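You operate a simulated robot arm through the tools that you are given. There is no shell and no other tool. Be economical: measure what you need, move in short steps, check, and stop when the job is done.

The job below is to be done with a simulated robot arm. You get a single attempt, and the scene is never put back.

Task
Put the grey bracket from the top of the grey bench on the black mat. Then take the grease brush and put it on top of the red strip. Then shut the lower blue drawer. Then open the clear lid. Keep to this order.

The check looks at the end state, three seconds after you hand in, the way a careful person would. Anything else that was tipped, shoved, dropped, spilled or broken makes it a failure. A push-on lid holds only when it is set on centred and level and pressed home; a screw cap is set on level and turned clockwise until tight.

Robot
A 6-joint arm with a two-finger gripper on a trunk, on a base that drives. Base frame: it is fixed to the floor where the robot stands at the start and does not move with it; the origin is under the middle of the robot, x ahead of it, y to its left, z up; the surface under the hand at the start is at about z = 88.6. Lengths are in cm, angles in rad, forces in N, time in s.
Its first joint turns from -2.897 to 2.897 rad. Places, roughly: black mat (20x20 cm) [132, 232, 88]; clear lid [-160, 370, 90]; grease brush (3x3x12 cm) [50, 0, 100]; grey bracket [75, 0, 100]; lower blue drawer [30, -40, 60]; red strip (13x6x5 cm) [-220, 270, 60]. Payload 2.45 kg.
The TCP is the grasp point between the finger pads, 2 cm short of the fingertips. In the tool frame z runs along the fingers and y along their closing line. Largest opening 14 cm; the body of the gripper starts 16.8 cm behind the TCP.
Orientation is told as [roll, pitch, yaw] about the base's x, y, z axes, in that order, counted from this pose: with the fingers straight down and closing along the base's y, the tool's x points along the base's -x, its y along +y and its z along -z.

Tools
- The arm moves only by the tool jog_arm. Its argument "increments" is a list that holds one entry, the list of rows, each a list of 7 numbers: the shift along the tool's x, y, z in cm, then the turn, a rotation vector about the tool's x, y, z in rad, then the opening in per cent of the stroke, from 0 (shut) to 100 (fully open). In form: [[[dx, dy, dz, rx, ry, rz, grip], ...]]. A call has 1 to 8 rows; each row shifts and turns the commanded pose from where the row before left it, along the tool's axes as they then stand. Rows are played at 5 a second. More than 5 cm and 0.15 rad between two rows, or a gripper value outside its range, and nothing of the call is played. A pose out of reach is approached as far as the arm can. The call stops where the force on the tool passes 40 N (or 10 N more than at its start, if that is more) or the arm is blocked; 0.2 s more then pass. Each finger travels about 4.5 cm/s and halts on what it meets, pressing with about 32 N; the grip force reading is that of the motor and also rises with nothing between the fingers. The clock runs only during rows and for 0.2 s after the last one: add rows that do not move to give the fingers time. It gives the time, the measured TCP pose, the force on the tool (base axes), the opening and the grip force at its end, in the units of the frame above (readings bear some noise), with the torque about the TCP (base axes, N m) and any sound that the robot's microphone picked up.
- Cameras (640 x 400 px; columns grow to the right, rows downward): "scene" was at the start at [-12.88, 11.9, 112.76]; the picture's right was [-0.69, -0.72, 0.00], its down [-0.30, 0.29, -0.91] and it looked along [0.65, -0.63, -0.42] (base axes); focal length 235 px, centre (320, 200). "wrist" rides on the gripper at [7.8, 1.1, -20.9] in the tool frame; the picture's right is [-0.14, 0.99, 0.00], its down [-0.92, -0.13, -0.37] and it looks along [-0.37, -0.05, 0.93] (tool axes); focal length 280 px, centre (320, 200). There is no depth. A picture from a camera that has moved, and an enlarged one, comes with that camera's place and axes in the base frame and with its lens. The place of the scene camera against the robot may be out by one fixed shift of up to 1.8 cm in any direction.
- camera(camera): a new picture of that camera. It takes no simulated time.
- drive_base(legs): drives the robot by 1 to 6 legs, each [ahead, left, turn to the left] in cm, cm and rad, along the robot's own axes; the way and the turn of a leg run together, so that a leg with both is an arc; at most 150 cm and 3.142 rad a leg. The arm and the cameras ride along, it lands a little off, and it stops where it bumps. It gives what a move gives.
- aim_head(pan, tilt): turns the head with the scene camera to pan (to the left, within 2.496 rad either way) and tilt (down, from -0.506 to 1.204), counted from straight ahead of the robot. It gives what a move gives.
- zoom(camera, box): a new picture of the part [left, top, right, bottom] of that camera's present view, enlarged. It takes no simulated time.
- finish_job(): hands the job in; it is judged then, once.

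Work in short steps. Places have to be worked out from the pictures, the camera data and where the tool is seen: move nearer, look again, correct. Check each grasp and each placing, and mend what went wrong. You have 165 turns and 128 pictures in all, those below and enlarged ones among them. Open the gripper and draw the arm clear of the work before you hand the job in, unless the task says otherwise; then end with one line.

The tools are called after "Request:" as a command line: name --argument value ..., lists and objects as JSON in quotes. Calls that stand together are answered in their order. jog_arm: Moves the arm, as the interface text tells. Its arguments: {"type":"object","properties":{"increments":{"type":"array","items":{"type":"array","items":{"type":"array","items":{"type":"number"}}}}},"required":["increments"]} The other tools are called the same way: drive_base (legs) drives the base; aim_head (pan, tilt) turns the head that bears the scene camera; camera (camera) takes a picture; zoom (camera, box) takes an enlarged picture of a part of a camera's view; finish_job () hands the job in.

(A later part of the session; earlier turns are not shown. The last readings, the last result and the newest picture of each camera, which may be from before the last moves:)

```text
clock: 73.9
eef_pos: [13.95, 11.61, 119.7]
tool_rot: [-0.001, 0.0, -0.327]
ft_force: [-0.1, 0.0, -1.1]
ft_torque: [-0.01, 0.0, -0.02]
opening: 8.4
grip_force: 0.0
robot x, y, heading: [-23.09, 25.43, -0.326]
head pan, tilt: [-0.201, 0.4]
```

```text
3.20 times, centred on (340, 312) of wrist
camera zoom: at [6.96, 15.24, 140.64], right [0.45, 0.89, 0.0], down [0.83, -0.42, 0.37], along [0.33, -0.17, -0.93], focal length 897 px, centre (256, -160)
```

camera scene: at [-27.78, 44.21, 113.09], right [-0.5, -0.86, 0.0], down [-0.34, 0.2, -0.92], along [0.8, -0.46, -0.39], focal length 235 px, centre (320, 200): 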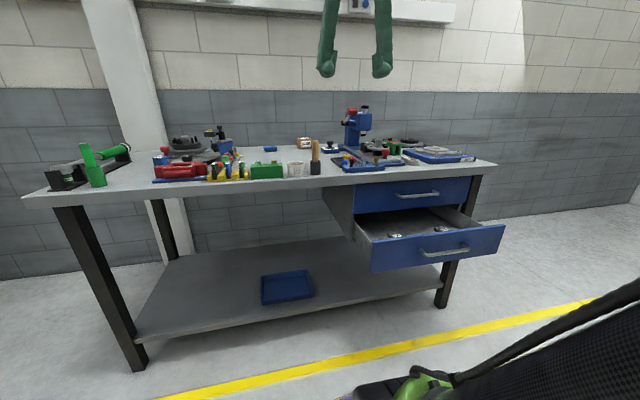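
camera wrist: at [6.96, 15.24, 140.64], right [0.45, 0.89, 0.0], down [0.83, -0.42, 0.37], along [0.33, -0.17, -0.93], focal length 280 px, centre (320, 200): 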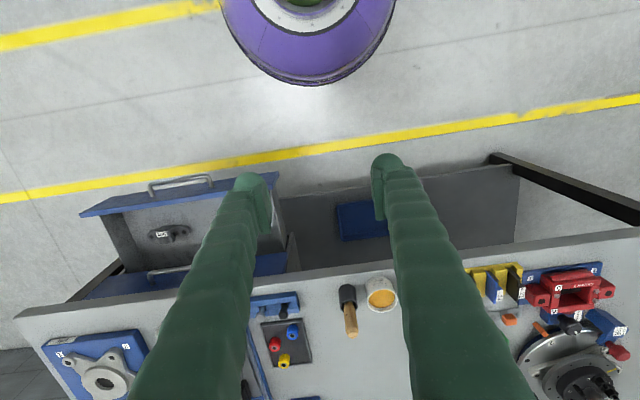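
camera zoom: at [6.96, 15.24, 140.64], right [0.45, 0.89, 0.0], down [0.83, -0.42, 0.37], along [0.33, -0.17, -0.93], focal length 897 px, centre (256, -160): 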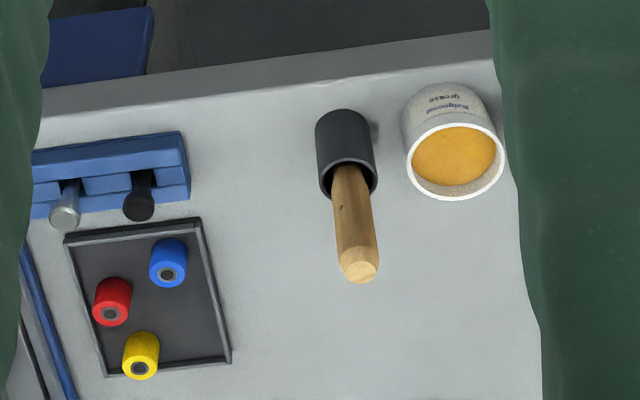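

Brush is upright, handle graspable above the cup rim (z≈94–101). I'll pitch the tool to horizontal (pointing ahead) while moving forward, staying high.

Request:
jog_arm --increments '[[[-2.2, 0, 0, 0, -0.143, 0, 60], [-2.18, 0, 0.31, 0, -0.143, 0, 60], [-2.11, 0, 0.62, 0, -0.143, 0, 60], [-2.0, 0, 0.92, 0, -0.143, 0, 60], [-1.85, 0, 1.19, 0, -0.143, 0, 60], [-1.66, 0, 1.44, 0, -0.143, 0, 60], [0, 0, 0, 0, 0, 0, 60]]]'

Request:
jog_arm --increments '[[[-1.44, 0, 1.66, 0, -0.143, 0, 60], [-1.19, 0, 1.85, 0, -0.143, 0, 60], [-0.91, 0, 2.0, 0, -0.143, 0, 60], [-0.62, 0, 2.11, 0, -0.143, 0, 60], [-0.31, 0, 2.18, 0, -0.141, 0, 60], [0, 0, 0, 0, 0, 0, 60]]]'

Request:
camera --camera "scene"

Request:
camera --camera "wrist"

```text
clock: 75.5
eef_pos: [26.53, 7.26, 119.69]
tool_rot: [0.001, -0.859, -0.323]
ft_force: [0.8, 0.0, 0.8]
ft_torque: [0.0, -0.01, 0.0]
opening: 8.42
grip_force: 0.1
robot x, y, heading: [-22.7, 25.8, -0.327]
head pan, tilt: [-0.201, 0.4]
```

```text
clock: 76.9
eef_pos: [36.48, 4.14, 119.75]
tool_rot: [0.005, -1.54, -0.324]
ft_force: [0.4, -0.2, -0.6]
ft_torque: [0.04, 0.01, 0.01]
opening: 8.42
grip_force: 0.1
out of reach, approached as far as the arm can: row 5
robot x, y, heading: [-22.67, 25.45, -0.325]
head pan, tilt: [-0.201, 0.4]
```

```text
90 pictures are left
camera scene: at [-27.78, 44.21, 113.09], right [-0.5, -0.86, 0.0], down [-0.34, 0.2, -0.92], along [0.8, -0.46, -0.39], focal length 235 px, centre (320, 200)
```

scene: 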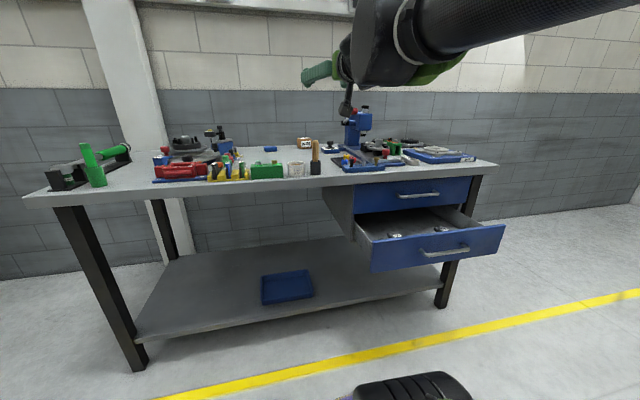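

```text
89 pictures are left
camera wrist: at [16.93, 11.84, 112.64], right [0.32, 0.94, 0.14], down [-0.36, -0.01, 0.93], along [0.88, -0.35, 0.34], focal length 280 px, centre (320, 200)
```

wrist: 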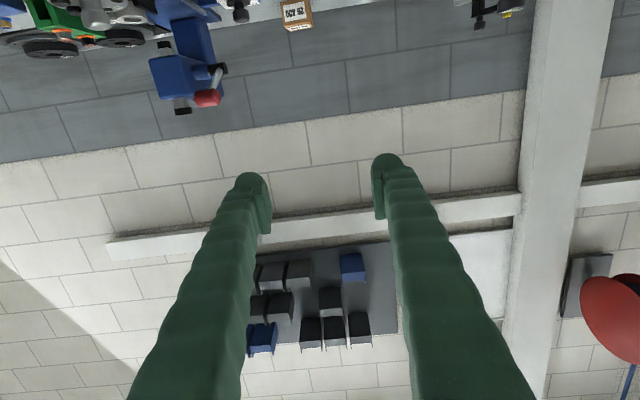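

Nearly horizontal (pitch −1.54), good enough. Lower to z≈98.5 in front of the brush, still ~11 cm short.

Request:
jog_arm --increments '[[[4, 0.1, 0, 0, 0, 0, 60], [4.5, 0.1, 0, 0, 0, 0, 60], [4.5, 0.2, 0, 0, 0, 0, 60], [4.5, 0.2, 0, 0, 0, 0, 60], [3.7, 0, 0, 0, 0, 0, 60], [0, 0, 0, 0, 0, 0, 60]]]'

Request:
camera --camera "wrist"

Request:
zoom --camera "scene" --box '[200, 80, 440, 220]'

```text
clock: 78.3
eef_pos: [36.44, 4.47, 98.46]
tool_rot: [-2.005, -1.571, 1.682]
ft_force: [0.0, -0.4, 0.6]
ft_torque: [-0.02, -0.01, -0.01]
opening: 8.4
grip_force: 0.0
robot x, y, heading: [-22.85, 25.19, -0.328]
head pan, tilt: [-0.201, 0.4]
```

```text
88 pictures are left
camera wrist: at [17.08, 12.22, 90.92], right [0.32, 0.94, 0.14], down [-0.39, 0.0, 0.92], along [0.86, -0.35, 0.37], focal length 280 px, centre (320, 200)
```

wrist: 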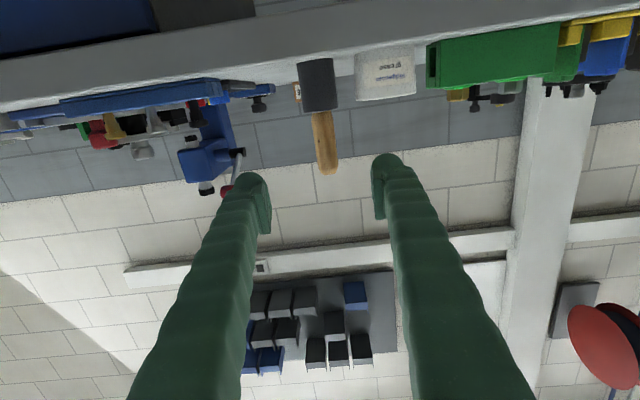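

```text
2.67 times, centred on (320, 150) of scene
camera zoom: at [-27.78, 44.21, 113.09], right [-0.5, -0.86, 0.0], down [-0.34, 0.2, -0.92], along [0.8, -0.46, -0.39], focal length 626 px, centre (320, 333)
```

zoom: 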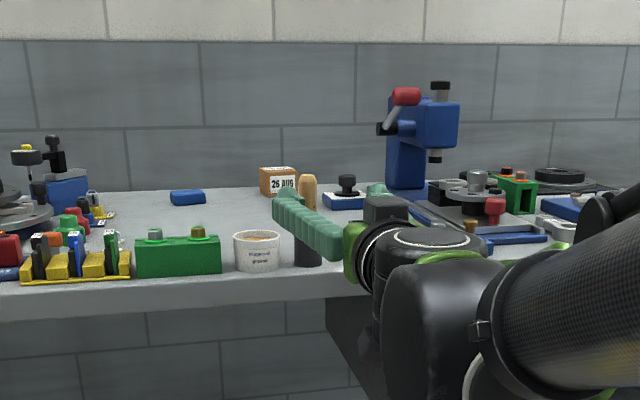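

Brush is between the fingers' line; shift 0.6 left, 0.5 down, then advance 12 cm and close.

Request:
jog_arm --increments '[[[0.5, 0.6, 0, 0, 0, 0, 60], [0, 0, 4, 0, 0, 0, 60], [0, 0, 4, 0, 0, 0, 60], [0, 0, 3.8, 0, 0, 0, 60], [0, 0, 0, 0, 0, 0, 60]]]'

Request:
camera --camera "wrist"

Request:
zoom --camera "scene" --box '[240, 110, 380, 200]'

```text
clock: 79.5
eef_pos: [47.98, 1.45, 97.85]
tool_rot: [2.159, -1.57, -2.486]
ft_force: [0.2, -0.1, 0.8]
ft_torque: [0.01, -0.03, 0.01]
opening: 8.4
grip_force: 0.0
robot x, y, heading: [-22.76, 24.93, -0.322]
head pan, tilt: [-0.201, 0.4]
```

```text
86 pictures are left
camera wrist: at [28.62, 9.24, 90.12], right [0.32, 0.94, 0.14], down [-0.39, 0.0, 0.92], along [0.86, -0.35, 0.37], focal length 280 px, centre (320, 200)
```

wrist: 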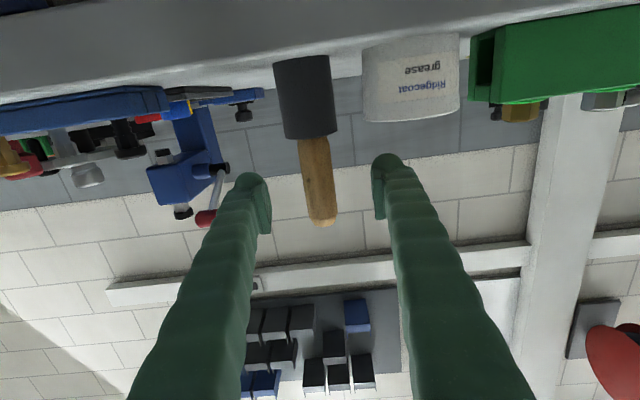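

```text
4.44 times, centred on (310, 155) of scene
camera zoom: at [-27.78, 44.21, 113.09], right [-0.5, -0.86, 0.0], down [-0.34, 0.2, -0.92], along [0.8, -0.46, -0.39], focal length 1043 px, centre (364, 400)
```

zoom: 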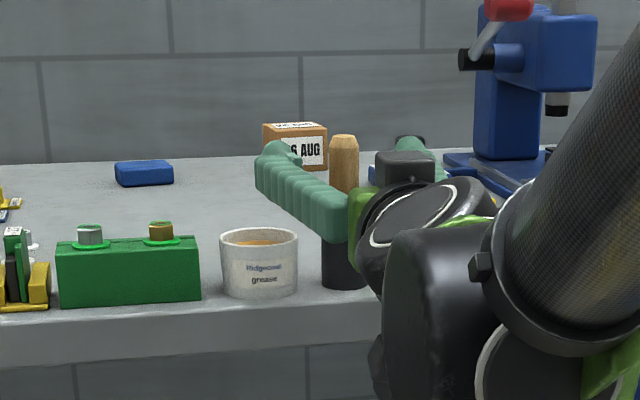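

Handle is centred at the TCP. Close.

Request:
jog_arm --increments '[[[0, 0, 0, 0, 0, 0, 0], [0, 0, 0, 0, 0, 0, 0], [0, 0, 0, 0, 0, 0, 0], [0, 0, 0, 0, 0, 0, 0], [0, 0, 0, 0, 0, 0, 0], [0, 0, 0, 0, 0, 0, 0]]]'

```text
clock: 80.9
eef_pos: [48.01, 1.4, 97.83]
tool_rot: [-1.689, -1.572, 1.362]
ft_force: [0.2, 0.2, 0.3]
ft_torque: [0.0, 0.01, 0.01]
opening: 2.23
grip_force: 32.2
robot x, y, heading: [-22.63, 25.53, -0.333]
head pan, tilt: [-0.201, 0.4]
```

Gripped at 2.2 cm. Lift 12 cm straight up and look.

Request:
jog_arm --increments '[[[-1.5, 0, 0, 0, 0, 0, 0], [-2, 0, 0, 0, 0, 0, 0], [-3, 0, 0, 0, 0, 0, 0], [-4, 0, 0, 0, 0, 0, 0], [-4, 0, 0, 0, 0, 0, 0], [0, 0, 0, 0, 0, 0, 0]]]'

Request:
zoom --camera "scene" --box '[220, 70, 420, 200]'

Request:
camera --camera "wrist"

```text
clock: 82.3
eef_pos: [48.1, 1.57, 112.67]
tool_rot: [-2.865, -1.57, 2.539]
ft_force: [-0.4, -0.1, -0.5]
ft_torque: [0.0, -0.01, 0.01]
opening: 2.23
grip_force: 31.7
robot x, y, heading: [-22.88, 25.64, -0.326]
head pan, tilt: [-0.201, 0.4]
```

```text
3.08 times, centred on (320, 135) of scene
camera zoom: at [-27.77, 44.21, 113.09], right [-0.5, -0.86, 0.0], down [-0.34, 0.2, -0.92], along [0.8, -0.46, -0.39], focal length 722 px, centre (320, 400)
```

zoom: 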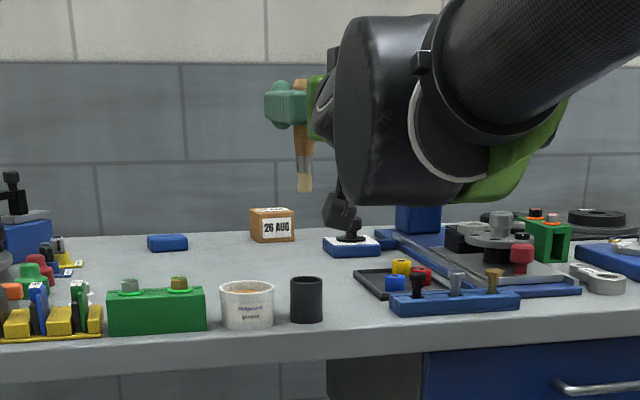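

```text
83 pictures are left
camera wrist: at [28.66, 9.29, 105.01], right [0.32, 0.94, 0.14], down [-0.39, 0.0, 0.92], along [0.86, -0.34, 0.37], focal length 280 px, centre (320, 200)
```

wrist: 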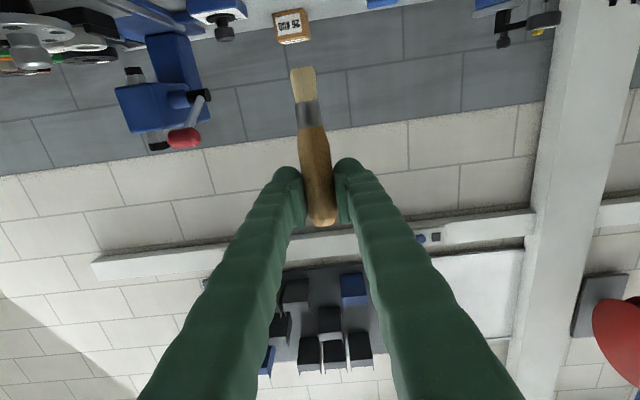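

Brush is out of the cup. Rise a bit more, and pitch the tool back down while retracting.

Request:
jog_arm --increments '[[[-4, 0, 0, 0, 0, 0, 0], [-4, 0, 0, 0, 0, 0, 0], [0, 0, -4, 0, 0.143, 0, 0], [0.3, 0, -2.18, 0, 0.143, 0, 0], [0.62, 0, -2.11, 0, 0.143, 0, 0], [0.92, 0, -2.0, 0, 0.143, 0, 0], [1.19, 0, -1.85, 0, 0.143, 0, 0], [1.44, 0, -1.66, 0, 0.143, 0, 0]]]'

Request:
jog_arm --increments '[[[1.66, 0, -1.44, 0, 0.143, 0, 0], [1.85, 0, -1.19, 0, 0.143, 0, 0], [2.0, 0, -0.91, 0, 0.143, 0, 0], [2.11, 0, -0.62, 0, 0.143, 0, 0], [2.18, 0, -0.31, 0, 0.141, 0, 0], [3, 0, 0, 0, 0, 0, 0], [3, 0, 0, 0, 0, 0, 0]]]'

Request:
camera --camera "wrist"

```text
clock: 84.1
eef_pos: [33.91, 6.43, 120.52]
tool_rot: [0.001, -0.712, -0.325]
ft_force: [0.5, 1.0, 0.0]
ft_torque: [-0.01, -0.03, 0.0]
opening: 2.23
grip_force: 31.6
robot x, y, heading: [-22.59, 25.83, -0.327]
head pan, tilt: [-0.201, 0.4]
```

```text
clock: 85.7
eef_pos: [17.56, 11.86, 120.53]
tool_rot: [0.0, -0.001, -0.327]
ft_force: [0.8, -0.7, 0.0]
ft_torque: [0.0, 0.09, 0.01]
opening: 2.23
grip_force: 32.0
robot x, y, heading: [-22.84, 25.46, -0.324]
head pan, tilt: [-0.201, 0.4]
```

```text
82 pictures are left
camera wrist: at [10.63, 15.4, 141.43], right [0.45, 0.89, 0.0], down [0.83, -0.42, 0.37], along [0.33, -0.17, -0.93], focal length 280 px, centre (320, 200)
```

wrist: 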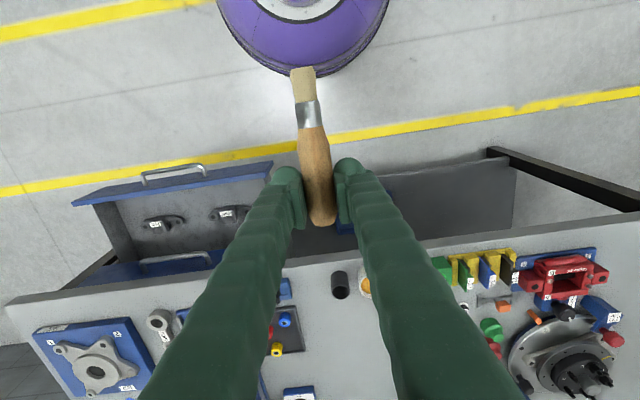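

Brush is held level between fingers. Now look toward the red strip location.

Request:
aim_head --pan 2.49 --tilt 0.2

Request:
zoom --camera "scene" --box '[120, 80, 480, 305]'

```text
clock: 88.1
eef_pos: [17.66, 11.72, 120.48]
tool_rot: [0.0, 0.0, -0.324]
ft_force: [-0.1, -0.5, 0.1]
ft_torque: [0.0, -0.03, -0.01]
opening: 2.26
grip_force: 31.9
robot x, y, heading: [-22.97, 25.52, -0.324]
head pan, tilt: [2.491, 0.201]
```

```text
1.78 times, centred on (300, 192) of scene
camera zoom: at [-40.99, 56.59, 114.94], right [0.83, 0.56, 0.0], down [0.11, -0.17, -0.98], along [-0.55, 0.81, -0.2], focal length 417 px, centre (356, 213)
```

zoom: 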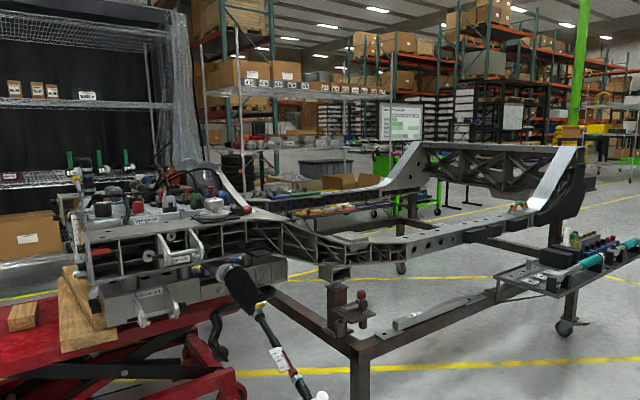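

Request:
zoom --camera "scene" --box '[250, 160, 350, 222]'

Request:
zoom --camera "scene" --box '[330, 140, 470, 227]'

```text
6.40 times, centred on (300, 191) of scene
camera zoom: at [-40.99, 56.59, 114.94], right [0.83, 0.56, 0.0], down [0.11, -0.17, -0.98], along [-0.55, 0.81, -0.2], focal length 1502 px, centre (448, 258)
```

zoom: 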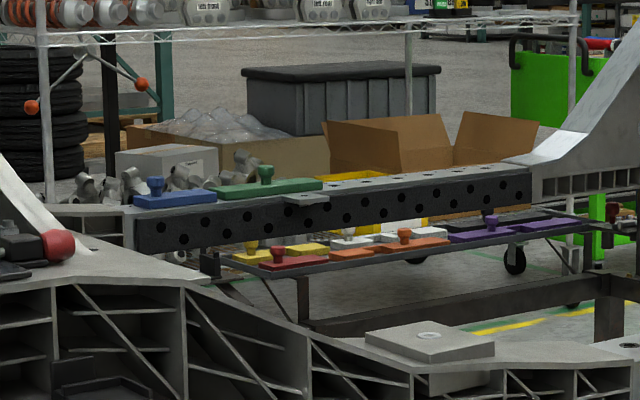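

```text
4.57 times, centred on (400, 184) of scene
camera zoom: at [-40.99, 56.59, 114.94], right [0.83, 0.56, 0.0], down [0.11, -0.17, -0.98], along [-0.55, 0.81, -0.2], focal length 1073 px, centre (-46, 275)
```

zoom: 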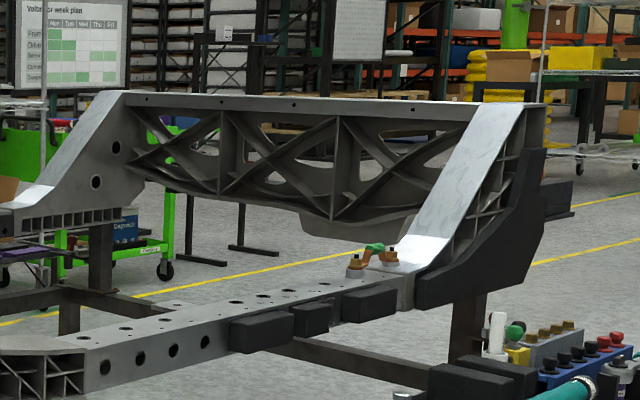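

The red strip with a knob is on a tray on the far side of the chassis; I need to go round its left end. Drive left along the lane and look.

Request:
drive_base --legs '[[0, 150, 0], [0, 150, 0], [0, 30, 0]]'

Request:
aim_head --pan 2.49 --tilt 0.25

Request:
camera --camera "scene"

Request:
aim_head --pan -2.49 --tilt 0.25

Request:
camera --camera "scene"

```text
clock: 104.5
eef_pos: [127.24, 332.12, 120.37]
tool_rot: [0.0, 0.0, -0.308]
ft_force: [-0.5, 0.3, -0.3]
ft_torque: [-0.02, 0.0, -0.02]
opening: 2.19
grip_force: 31.3
robot x, y, heading: [86.38, 345.13, -0.31]
head pan, tilt: [2.491, 0.201]
```

```text
clock: 105.1
eef_pos: [127.15, 332.19, 120.5]
tool_rot: [-0.001, -0.001, -0.308]
ft_force: [-0.1, -0.6, -1.2]
ft_torque: [0.03, 0.04, -0.02]
opening: 2.21
grip_force: 31.9
robot x, y, heading: [86.28, 345.05, -0.305]
head pan, tilt: [2.491, 0.25]
```

```text
78 pictures are left
camera scene: at [67.9, 375.94, 114.49], right [0.82, 0.57, 0.0], down [0.14, -0.2, -0.97], along [-0.56, 0.79, -0.25], focal length 235 px, centre (320, 200)
```

scene: 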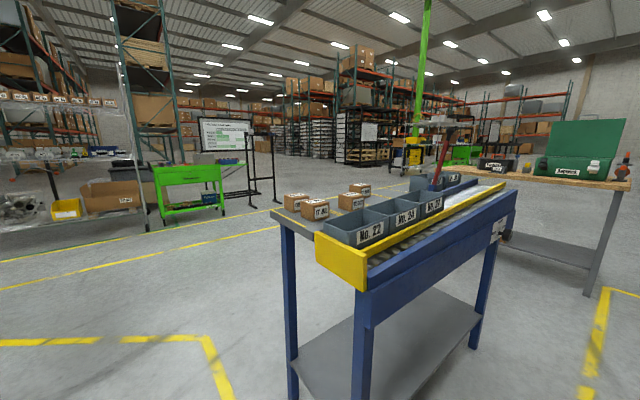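

```text
clock: 109.1
eef_pos: [127.19, 332.14, 120.39]
tool_rot: [0.0, -0.001, -0.309]
ft_force: [-0.5, 0.3, 0.1]
ft_torque: [0.02, 0.04, -0.01]
opening: 2.18
grip_force: 31.9
robot x, y, heading: [86.46, 345.09, -0.312]
head pan, tilt: [-2.491, 0.25]
```

```text
77 pictures are left
camera scene: at [64.45, 365.16, 114.49], right [-0.34, 0.94, 0.0], down [0.23, 0.08, -0.97], along [-0.91, -0.32, -0.25], focal length 235 px, centre (320, 200)
```

scene: 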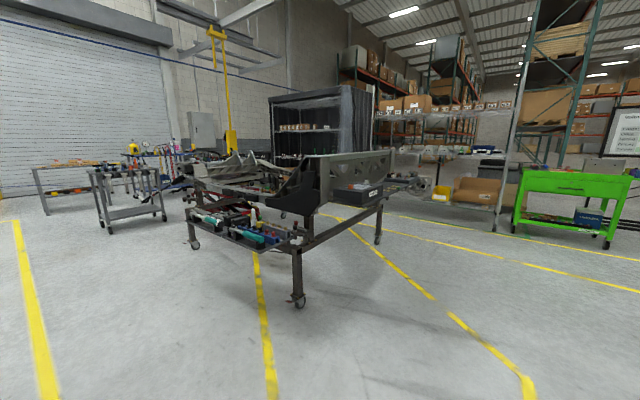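

Request:
zoom --camera "scene" --box '[270, 130, 450, 250]'

```text
3.33 times, centred on (360, 190) of scene
camera zoom: at [64.45, 365.16, 114.49], right [-0.34, 0.94, 0.0], down [0.23, 0.08, -0.97], along [-0.91, -0.32, -0.25], focal length 782 px, centre (187, 233)
```

zoom: 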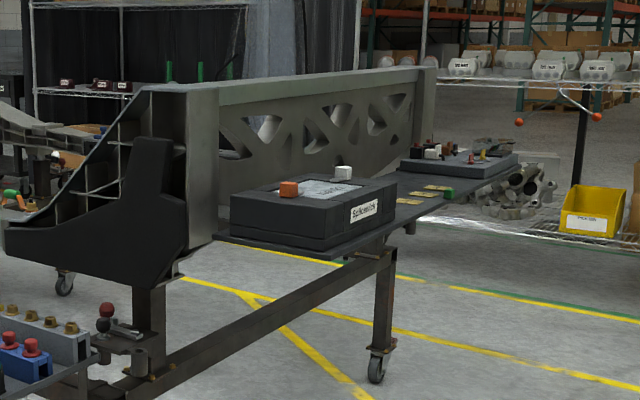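

The end of the chassis carries a shelf with boxes (lid there). There's ~110 cm between chassis' far side and the wire shelf. Drive around: left 10, back 325.

Request:
drive_base --legs '[[0, 10, 0], [-150, 0, 0], [-110, 0, 0]]'

Request:
aim_head --pan -1.3 --tilt 0.4

Request:
camera --camera "scene"

Request:
aim_head --pan -2.4 --tilt 0.4

Request:
camera --camera "scene"

```text
clock: 122.4
eef_pos: [-115.29, 420.93, 120.41]
tool_rot: [-0.002, -0.001, -0.312]
ft_force: [0.4, -0.2, 0.1]
ft_torque: [0.0, -0.04, -0.01]
opening: 2.09
grip_force: 32.1
robot x, y, heading: [-156.09, 434.12, -0.317]
head pan, tilt: [-2.491, 0.25]
```

```text
clock: 123.8
eef_pos: [-115.36, 420.87, 120.28]
tool_rot: [0.0, -0.001, -0.312]
ft_force: [0.5, 0.2, -0.8]
ft_torque: [-0.02, -0.01, -0.03]
opening: 2.09
grip_force: 32.1
robot x, y, heading: [-155.94, 433.99, -0.31]
head pan, tilt: [-1.3, 0.4]
```

```text
75 pictures are left
camera scene: at [-169.58, 447.94, 113.09], right [-1.0, 0.04, 0.0], down [0.02, 0.39, -0.92], along [-0.04, -0.92, -0.39], focal length 235 px, centre (320, 200)
```

scene: 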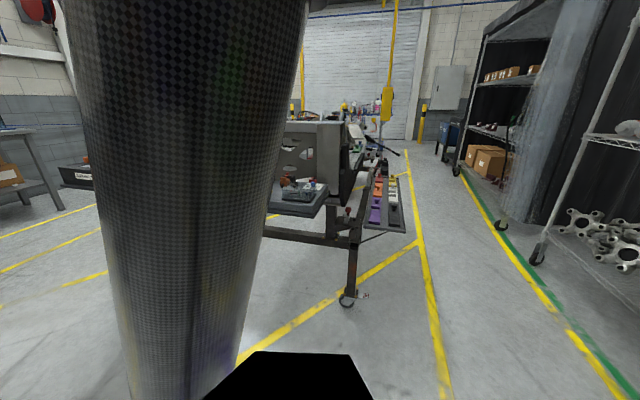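

```text
clock: 125.1
eef_pos: [-115.24, 420.94, 120.38]
tool_rot: [-0.001, -0.001, -0.312]
ft_force: [-0.3, 0.8, -1.5]
ft_torque: [0.03, 0.01, -0.01]
opening: 2.09
grip_force: 32.6
robot x, y, heading: [-155.69, 433.58, -0.316]
head pan, tilt: [-2.4, 0.4]
```

```text
74 pictures are left
camera scene: at [-177.6, 453.33, 113.09], right [-0.42, 0.91, 0.0], down [0.35, 0.16, -0.92], along [-0.84, -0.38, -0.39], focal length 235 px, centre (320, 200)
```

scene: 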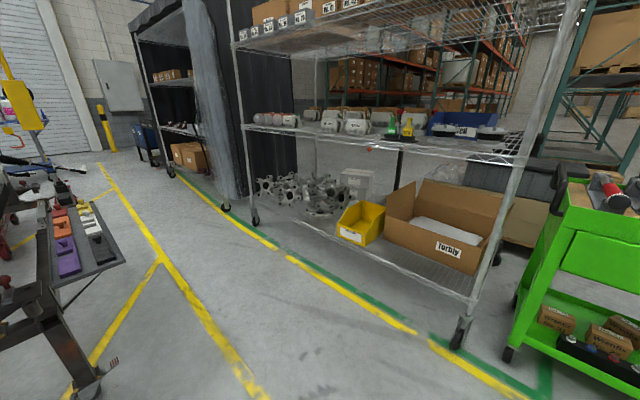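

The aisle is clear. Back 68, then strafe right ~176 to face the strip tray.

Request:
drive_base --legs '[[-66, 0, 0], [0, -150, 0], [0, -18, 0]]'

Request:
aim_head --pan -0.1 --tilt 0.65

Request:
camera --camera "scene"

Request:
camera --camera "wrist"

```text
clock: 136.8
eef_pos: [-231.06, 283.28, 120.33]
tool_rot: [0.001, 0.0, -0.337]
ft_force: [-0.3, 0.9, 0.3]
ft_torque: [0.0, 0.02, -0.03]
opening: 2.05
grip_force: 32.2
robot x, y, heading: [-271.29, 297.27, -0.335]
head pan, tilt: [-2.4, 0.4]
```

```text
clock: 138.9
eef_pos: [-231.01, 283.34, 120.29]
tool_rot: [-0.001, 0.001, -0.335]
ft_force: [-0.5, 0.0, 0.1]
ft_torque: [-0.01, -0.05, 0.0]
opening: 2.02
grip_force: 31.9
robot x, y, heading: [-271.68, 297.53, -0.336]
head pan, tilt: [-0.099, 0.649]
```

```text
73 pictures are left
camera scene: at [-276.06, 317.26, 110.84], right [-0.42, -0.91, 0.0], down [-0.55, 0.26, -0.8], along [0.72, -0.34, -0.6], focal length 235 px, centre (320, 200)
```

scene: 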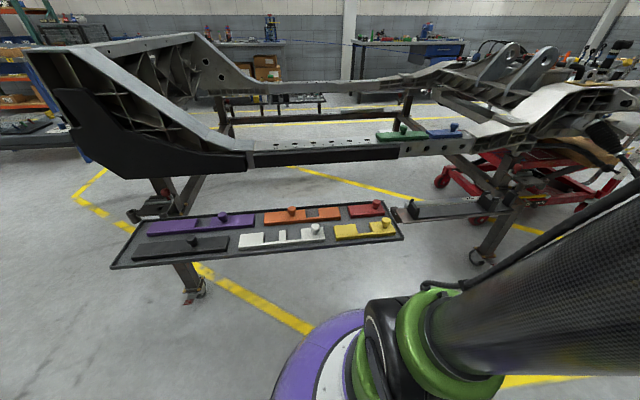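

```text
72 pictures are left
camera wrist: at [-237.93, 286.96, 141.43], right [0.46, 0.89, 0.0], down [0.83, -0.42, 0.37], along [0.33, -0.17, -0.93], focal length 280 px, centre (320, 200)
```

wrist: 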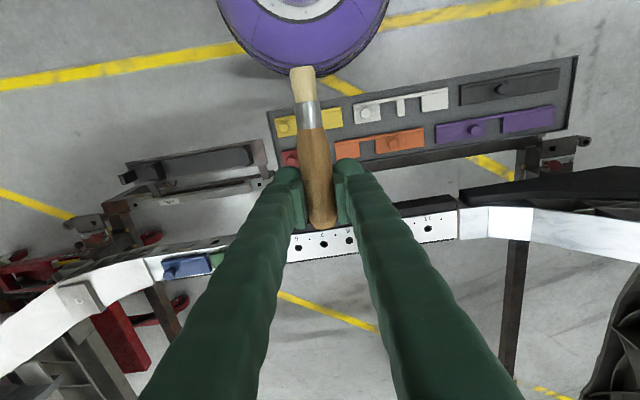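

The red strip is at the tray's right end, back row. Zoom in on it.

Request:
zoom --camera "scene" --box '[310, 180, 430, 255]'

Request:
zoom --camera "wrist" --box '[250, 50, 410, 250]'

```text
5.33 times, centred on (370, 218) of scene
camera zoom: at [-276.06, 317.26, 110.84], right [-0.42, -0.91, 0.0], down [-0.55, 0.26, -0.8], along [0.72, -0.34, -0.6], focal length 1252 px, centre (53, 107)
```

zoom: 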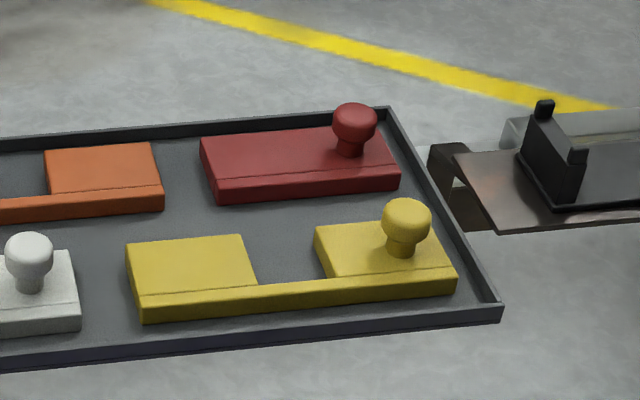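

```text
2.00 times, centred on (330, 150) of wrist
camera zoom: at [-237.93, 286.96, 141.43], right [0.46, 0.89, 0.0], down [0.83, -0.42, 0.37], along [0.33, -0.17, -0.93], focal length 561 px, centre (300, 300)
```

zoom: 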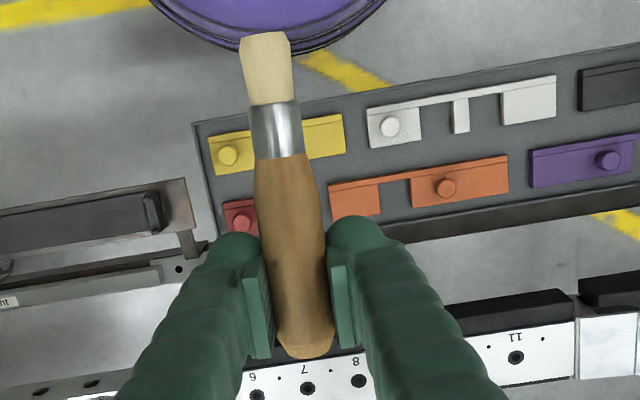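

Triangulated: red strip's slab top z≈57, centre ≈(-223.5,273.5), knob near its right end at (-225,270.6). I'll lay the brush across the free left part. Move over it and descend to z≈80.

Request:
jog_arm --increments '[[[-4.5, -1.4, 0, 0, 0, 0, 0], [-4.5, -1.4, 0, 0, 0, 0, 0], [-4.5, -1.4, 0, 0, 0, 0, 0], [0, 0, 5, 0, 0, 0, 0], [0, 0, 5, 0, 0, 0, 0], [0, 0, 5, 0, 0, 0, 0], [0, 0, 5, 0, 0, 0, 0], [0, 0, 5, 0, 0, 0, 0]]]'

Request:
jog_arm --increments '[[[0, 0, 5, 0, 0, 0, 0], [0, 0, 5, 0, 0, 0, 0], [0, 0, 5, 0, 0, 0, 0], [0, 0, 0, 0, 0, 0, 0]]]'

Request:
camera --camera "wrist"

Request:
camera --camera "scene"

```text
clock: 140.7
eef_pos: [-219.58, 275.12, 95.3]
tool_rot: [-0.001, 0.001, -0.337]
ft_force: [0.3, 0.1, -0.6]
ft_torque: [-0.02, -0.04, 0.02]
opening: 2.01
grip_force: 32.0
robot x, y, heading: [-271.46, 297.41, -0.339]
head pan, tilt: [-0.099, 0.649]
```

```text
clock: 141.7
eef_pos: [-219.48, 275.17, 80.46]
tool_rot: [0.001, 0.001, -0.338]
ft_force: [0.3, -0.1, 0.3]
ft_torque: [0.0, -0.01, 0.01]
opening: 2.03
grip_force: 32.3
robot x, y, heading: [-271.17, 297.38, -0.334]
head pan, tilt: [-0.099, 0.649]
```

```text
69 pictures are left
camera wrist: at [-226.55, 278.87, 101.34], right [0.46, 0.89, 0.0], down [0.83, -0.42, 0.37], along [0.33, -0.17, -0.93], focal length 280 px, centre (320, 200)
```

wrist: 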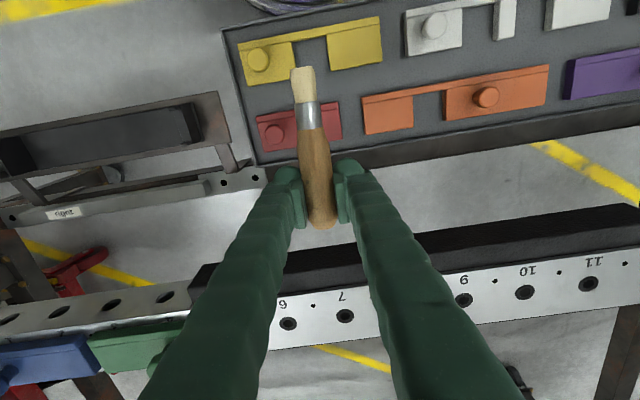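

```text
68 pictures are left
camera scene: at [-276.05, 317.26, 110.84], right [-0.42, -0.91, 0.0], down [-0.55, 0.26, -0.8], along [0.72, -0.34, -0.6], focal length 235 px, centre (320, 200)
```

scene: 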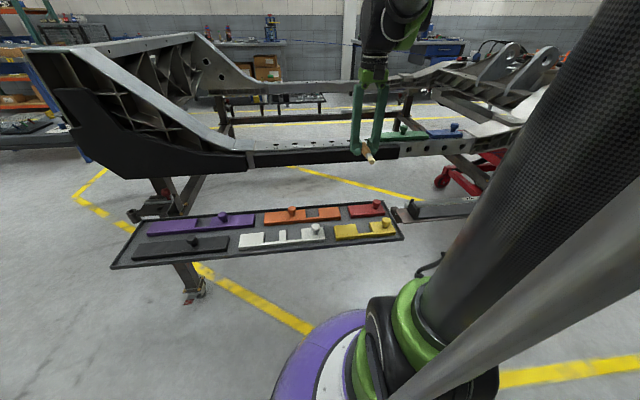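

Aligned: TCP is +3 ahead and +2.7 left of the strip centre, brush crossing its free part. Descend to z≈61.

Request:
jog_arm --increments '[[[0, 0, 5, 0, 0, 0, 0], [0, 0, 5, 0, 0, 0, 0], [0, 0, 4.5, 0, 0, 0, 0], [0, 0, 3, 0, 0, 0, 0], [0, 0, 2, 0, 0, 0, 0], [0, 0, 0, 0, 0, 0, 0]]]'

Request:
camera --camera "wrist"

Request:
zoom --camera "scene" --box '[310, 160, 430, 245]'

```text
clock: 143.1
eef_pos: [-219.61, 274.85, 60.88]
tool_rot: [0.001, -0.001, -0.337]
ft_force: [-0.7, 0.0, -0.6]
ft_torque: [-0.02, 0.03, 0.0]
opening: 1.98
grip_force: 32.8
robot x, y, heading: [-271.33, 297.38, -0.339]
head pan, tilt: [-0.099, 0.649]
```

```text
67 pictures are left
camera wrist: at [-226.52, 278.5, 81.98], right [0.46, 0.89, 0.0], down [0.83, -0.42, 0.37], along [0.33, -0.17, -0.93], focal length 280 px, centre (320, 200)
```

wrist: 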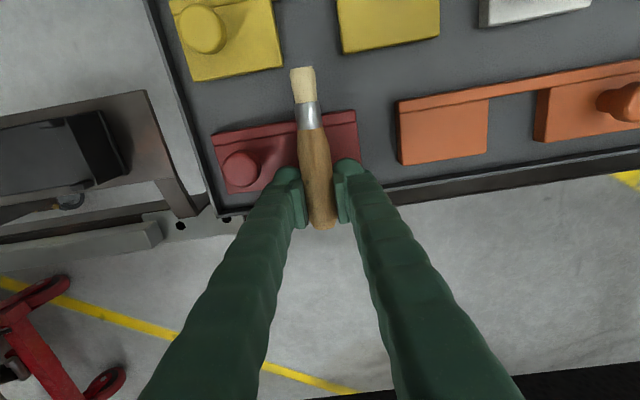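

```text
4.71 times, centred on (370, 202) of scene
camera zoom: at [-276.05, 317.26, 110.84], right [-0.42, -0.91, 0.0], down [-0.55, 0.26, -0.8], along [0.72, -0.34, -0.6], focal length 1105 px, centre (85, 188)
```

zoom: 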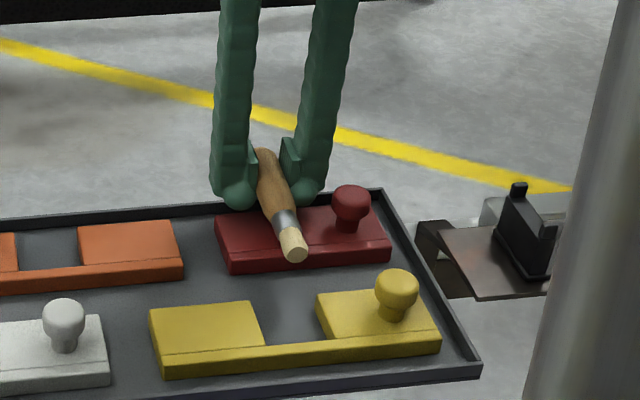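

Looks well centred. Lower in small steps to contact.

Request:
jog_arm --increments '[[[0, 0, 0.7, 0, 0, 0, 0], [0, 0, 0.4, 0, 0, 0, 0], [0, 0, 0, 0, 0, 0, 0]]]'

Request:
jog_arm --increments '[[[0, 0, 0.4, 0, 0, 0, 0], [0, 0, 0.3, 0, 0, 0, 0], [0, 0, 0, 0, 0, 0, 0]]]'

Request:
zoom --camera "scene" --box '[310, 160, 430, 245]'

```text
clock: 143.9
eef_pos: [-219.48, 274.83, 59.96]
tool_rot: [0.0, 0.0, -0.338]
ft_force: [0.3, 0.0, -0.4]
ft_torque: [-0.01, 0.01, 0.01]
opening: 2.01
grip_force: 31.4
robot x, y, heading: [-271.32, 297.26, -0.339]
head pan, tilt: [-0.099, 0.649]
```

```text
clock: 144.4
eef_pos: [-219.5, 274.86, 59.54]
tool_rot: [0.0, -0.001, -0.335]
ft_force: [-5.2, 2.6, 26.9]
ft_torque: [0.13, 0.31, -0.09]
opening: 2.03
grip_force: 31.9
robot x, y, heading: [-271.14, 297.5, -0.335]
head pan, tilt: [-0.099, 0.649]
stopped in row 2: the force on the tool passed its limit at 58 N (the readings are from after the stop); the commanded pose is now the measured one
```

```text
4.71 times, centred on (370, 202) of scene
camera zoom: at [-276.12, 317.29, 110.83], right [-0.42, -0.91, 0.0], down [-0.55, 0.26, -0.8], along [0.72, -0.34, -0.6], focal length 1105 px, centre (85, 188)
```

zoom: 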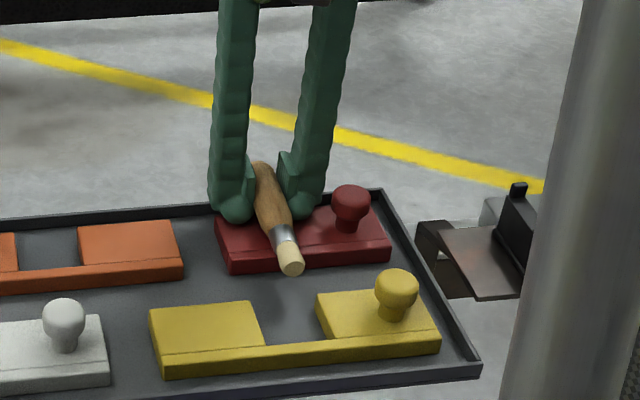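

Fingertips touch the slab. Relieve slightly and open just enough (≈3.4 cm), letting the brush settle between the fingers.

Request:
jog_arm --increments '[[[0, 0, -0.1, 0, 0, 0, 0], [0, 0, 0, 0, 0, 0, 16], [0, 0, 0, 0, 0, 0, 20], [0, 0, 0, 0, 0, 0, 24], [0, 0, 0, 0, 0, 0, 24], [0, 0, 0, 0, 0, 0, 24], [0, 0, 0, 0, 0, 0, 24]]]'

Request:
camera --camera "wrist"

Request:
zoom --camera "scene" --box '[310, 160, 430, 245]'

```text
clock: 146.0
eef_pos: [-219.36, 274.85, 59.71]
tool_rot: [0.0, -0.003, -0.335]
ft_force: [0.3, 0.2, 6.1]
ft_torque: [0.01, 0.03, 0.0]
opening: 3.18
grip_force: 0.1
robot x, y, heading: [-270.9, 297.42, -0.336]
head pan, tilt: [-0.099, 0.649]
```

```text
64 pictures are left
camera wrist: at [-226.37, 278.45, 80.6], right [0.46, 0.89, 0.0], down [0.83, -0.42, 0.37], along [0.33, -0.17, -0.93], focal length 280 px, centre (320, 200)
```

wrist: 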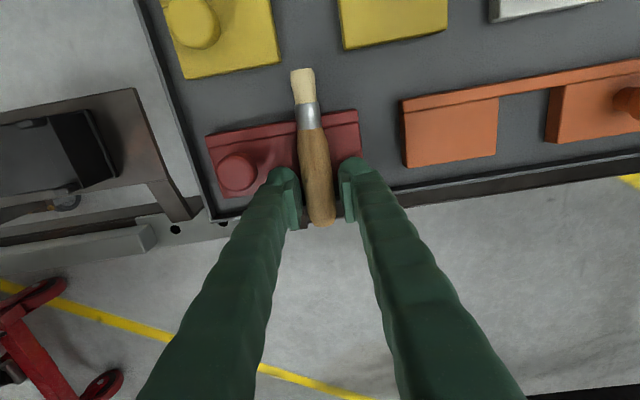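

```text
4.71 times, centred on (370, 202) of scene
camera zoom: at [-276.05, 317.26, 110.84], right [-0.42, -0.91, 0.0], down [-0.55, 0.26, -0.8], along [0.72, -0.34, -0.6], focal length 1105 px, centre (85, 188)
```

zoom: 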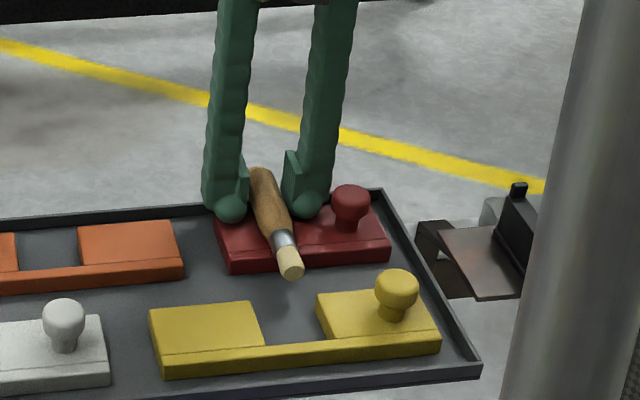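

Brush settled on the strip. Lift straight up slowly and check.

Request:
jog_arm --increments '[[[0, 0, -1, 0, 0, 0, 24], [0, 0, -1.5, 0, 0, 0, 24], [0, 0, -2, 0, 0, 0, 24], [0, 0, -4, 0, 0, 0, 24], [0, 0, -5, 0, 0, 0, 24], [0, 0, -5, 0, 0, 0, 24], [0, 0, 0, 0, 0, 0, 24]]]'

Request:
camera --camera "wrist"

Request:
zoom --camera "scene" --box '[330, 180, 410, 235]'

```text
clock: 147.6
eef_pos: [-219.56, 274.89, 78.25]
tool_rot: [0.001, -0.002, -0.337]
ft_force: [-0.1, 0.4, -1.1]
ft_torque: [-0.02, 0.0, -0.04]
opening: 3.37
grip_force: 0.3
robot x, y, heading: [-271.31, 297.32, -0.339]
head pan, tilt: [-0.099, 0.649]
```

```text
62 pictures are left
camera wrist: at [-226.54, 278.47, 99.3], right [0.46, 0.89, 0.0], down [0.83, -0.42, 0.37], along [0.33, -0.17, -0.93], focal length 280 px, centre (320, 200)
```

wrist: 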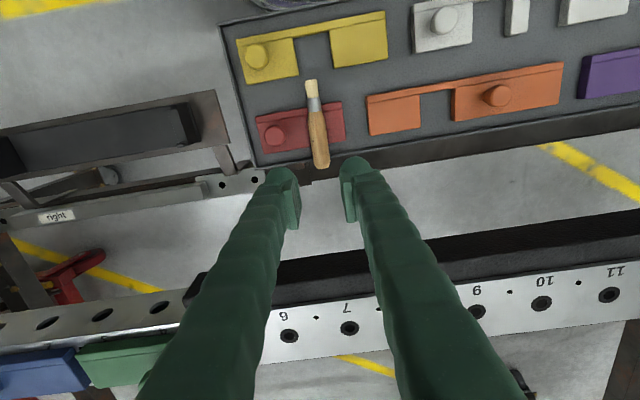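

```text
7.27 times, centred on (370, 208) of scene
camera zoom: at [-276.05, 317.26, 110.84], right [-0.42, -0.91, 0.0], down [-0.55, 0.26, -0.8], along [0.72, -0.34, -0.6], focal length 1707 px, centre (-44, 146)
```

zoom: 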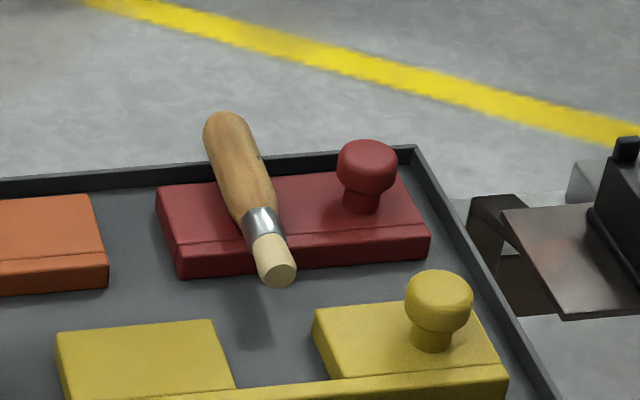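

Brush lies stably across the red strip. Raise and retract the arm, then drive back around toward bench 1's drawer.

Request:
jog_arm --increments '[[[0, 0, -5, 0, 0, 0, 24], [0, 0, -5, 0, 0, 0, 24], [0, 0, -5, 0, 0, 0, 24], [0, 0, -5, 0, 0, 0, 24], [0, 0, -5, 0, 0, 0, 24], [0, 0, -5, 0, 0, 0, 24], [0, 0, -5, 0, 0, 0, 24], [0, 0, -5, 0, 0, 0, 24]]]'

Request:
jog_arm --increments '[[[5, 0, 0, 0, 0, 0, 0], [5, 0, 0, 0, 0, 0, 0], [4, 0, 0, 0, 0, 0, 0], [0, 0, 0, 0, 0, 0, 0]]]'

Request:
drive_base --legs '[[0, 0, 0.02], [0, 150, 0], [0, 17, 0]]'

Request:
aim_head --pan -0.9 --tilt 0.5

Request:
camera --camera "scene"

```text
clock: 149.4
eef_pos: [-219.38, 274.81, 117.79]
tool_rot: [0.0, 0.0, -0.337]
ft_force: [0.2, -0.6, 0.8]
ft_torque: [-0.02, -0.04, 0.02]
opening: 3.34
grip_force: 0.1
robot x, y, heading: [-271.14, 297.4, -0.334]
head pan, tilt: [-0.099, 0.649]
```

```text
clock: 150.4
eef_pos: [-232.34, 279.51, 117.84]
tool_rot: [0.0, 0.0, -0.336]
ft_force: [1.2, 0.0, -0.8]
ft_torque: [-0.01, -0.03, 0.0]
opening: 0.0
grip_force: 29.8
robot x, y, heading: [-271.31, 297.3, -0.335]
head pan, tilt: [-0.099, 0.649]
```

```text
clock: 159.3
eef_pos: [-182.35, 442.27, 117.82]
tool_rot: [-0.001, -0.001, -0.281]
ft_force: [0.1, 0.5, 0.7]
ft_torque: [0.03, 0.03, 0.01]
opening: 0.0
grip_force: 29.8
robot x, y, heading: [-222.14, 457.97, -0.286]
head pan, tilt: [-0.099, 0.649]
```

```text
clock: 160.4
eef_pos: [-182.29, 442.27, 117.81]
tool_rot: [0.001, 0.0, -0.28]
ft_force: [0.6, -0.3, 0.2]
ft_torque: [-0.01, -0.01, -0.02]
opening: 0.03
grip_force: 29.5
robot x, y, heading: [-222.28, 457.81, -0.28]
head pan, tilt: [-0.901, 0.499]
```

```text
60 pictures are left
camera scene: at [-232.62, 472.29, 112.17], right [-0.93, -0.38, 0.0], down [-0.18, 0.44, -0.88], along [0.33, -0.81, -0.48], focal length 235 px, centre (320, 200)
```

scene: 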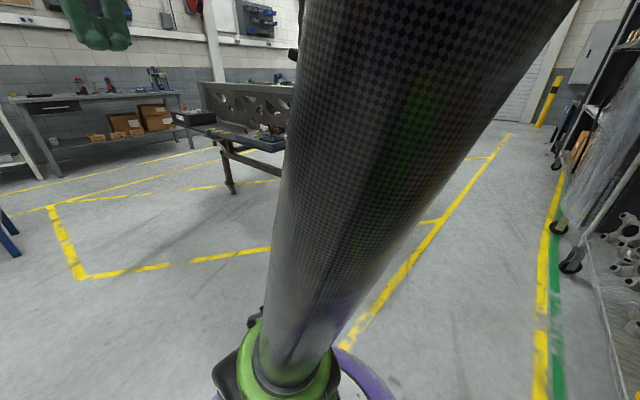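

While here, look at the chassis-end shelf to identify the clear lid.

Request:
aim_head --pan -0.5 --tilt 0.4

Request:
camera --camera "scene"

```text
clock: 161.3
eef_pos: [-182.32, 442.25, 117.92]
tool_rot: [-0.001, 0.0, -0.281]
ft_force: [0.3, -0.6, 0.2]
ft_torque: [-0.02, -0.01, -0.03]
opening: 0.0
grip_force: 29.7
robot x, y, heading: [-222.27, 458.03, -0.278]
head pan, tilt: [-0.499, 0.4]
```

```text
59 pictures are left
camera scene: at [-229.5, 474.18, 113.09], right [-0.7, -0.71, 0.0], down [-0.28, 0.27, -0.92], along [0.65, -0.65, -0.39], focal length 235 px, centre (320, 200)
```

scene: 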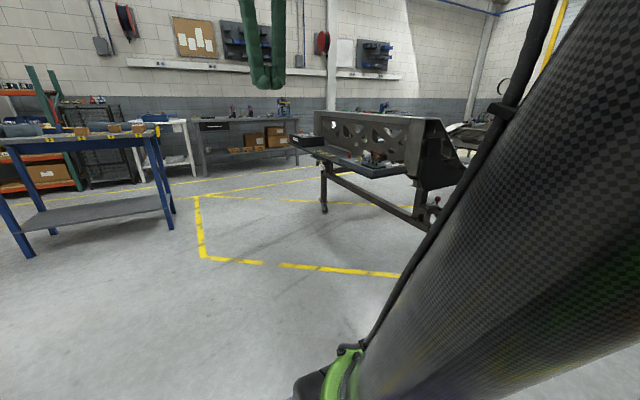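

Request:
zoom --camera "scene" --box '[280, 115, 440, 215]'

```text
4.00 times, centred on (360, 165) of scene
camera zoom: at [-229.5, 474.18, 113.09], right [-0.7, -0.71, 0.0], down [-0.28, 0.27, -0.92], along [0.65, -0.65, -0.39], focal length 939 px, centre (160, 340)
```

zoom: 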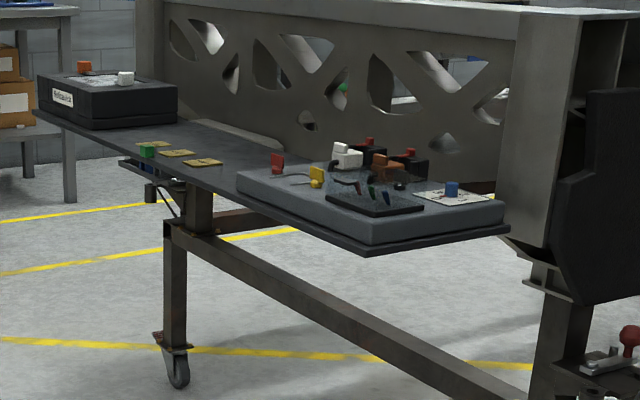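

I'll inspect the lid area later up close. Drive ahead to the lane and then right toward the drawer.

Request:
drive_base --legs '[[0, 0, -0.035], [150, 0, 0], [150, 0, 0], [17, 0, 0]]'

Request:
drive_base --legs '[[0, -150, 0], [0, -150, 0], [0, -75, 0]]'

Request:
aim_head --pan -0.3 --tilt 0.55

Request:
camera --camera "scene"

```text
clock: 177.0
eef_pos: [116.94, 347.14, 117.88]
tool_rot: [0.001, 0.0, -0.269]
ft_force: [0.2, -0.1, 0.0]
ft_torque: [0.01, 0.01, -0.02]
opening: 0.01
grip_force: 29.6
robot x, y, heading: [77.38, 362.37, -0.275]
head pan, tilt: [-0.499, 0.4]
```

```text
clock: 195.5
eef_pos: [5.32, -20.22, 117.88]
tool_rot: [-0.001, 0.0, -0.303]
ft_force: [0.4, -0.1, 0.0]
ft_torque: [0.01, -0.04, -0.04]
opening: 0.0
grip_force: 29.5
robot x, y, heading: [-34.28, -3.88, -0.302]
head pan, tilt: [-0.499, 0.4]
```

```text
clock: 196.2
eef_pos: [5.26, -20.24, 117.9]
tool_rot: [-0.001, -0.003, -0.302]
ft_force: [0.0, -0.4, -0.5]
ft_torque: [-0.02, -0.05, 0.0]
opening: 0.01
grip_force: 29.6
robot x, y, heading: [-34.01, -3.45, -0.304]
head pan, tilt: [-0.3, 0.55]
```

```text
57 pictures are left
camera scene: at [-40.27, 14.33, 111.72], right [-0.57, -0.82, 0.0], down [-0.43, 0.3, -0.85], along [0.7, -0.48, -0.52], focal length 235 px, centre (320, 200)
```

scene: 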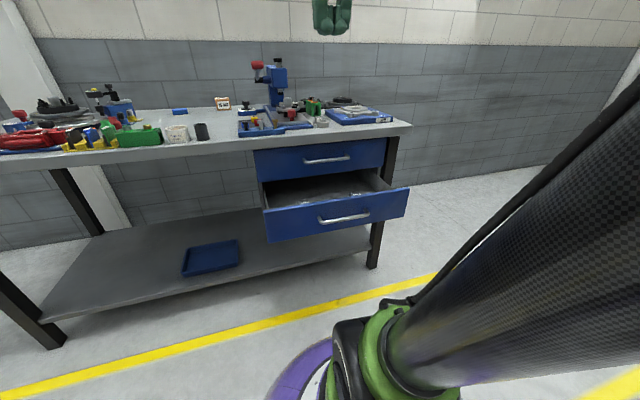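

Drawer's open front panel centre is ≈(13,-30,64), must go in ~17–20 cm. I'll push the plain panel left of its handle with closed fingertips, tool tilted ~48° forward. Back the base 12 first, then tilt.

Request:
drive_base --legs '[[-12, 0, -0.012]]'

Request:
jog_arm --increments '[[[-1.9, 0.7, 0, 0, -0.14, 0, 0], [-1.88, 0.7, 0.27, 0, -0.14, 0, 0], [-1.83, 0.7, 0.53, 0, -0.14, 0, 0], [-1.74, 0.7, 0.77, 0, -0.14, 0, 0], [-1.61, 0.7, 1.01, 0, -0.14, 0, 0], [-1.45, 0.7, 1.22, 0, -0.14, 0, 0], [0, 0, 0, 0, 0, 0, 0]]]'

Request:
camera --camera "wrist"

```text
clock: 197.5
eef_pos: [-6.01, -17.06, 117.86]
tool_rot: [0.0, -0.001, -0.312]
ft_force: [0.7, 0.5, -0.7]
ft_torque: [-0.01, 0.01, -0.08]
opening: 0.01
grip_force: 29.0
robot x, y, heading: [-45.38, -0.2, -0.308]
head pan, tilt: [-0.3, 0.55]
```

```text
clock: 199.1
eef_pos: [6.23, -16.35, 117.91]
tool_rot: [-0.001, -0.842, -0.314]
ft_force: [0.3, 0.1, 0.3]
ft_torque: [-0.01, 0.02, 0.05]
opening: 0.02
grip_force: 29.6
robot x, y, heading: [-45.31, 0.19, -0.314]
head pan, tilt: [-0.3, 0.55]
```

```text
56 pictures are left
camera wrist: at [-13.19, -8.95, 126.01], right [0.39, 0.91, 0.1], down [0.28, -0.23, 0.93], along [0.88, -0.34, -0.35], focal length 280 px, centre (320, 200)
```

wrist: 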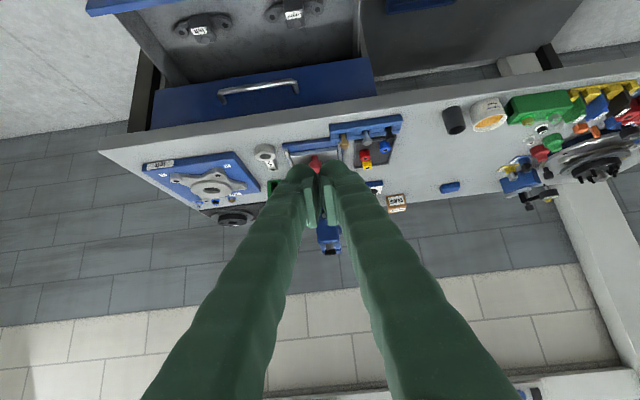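

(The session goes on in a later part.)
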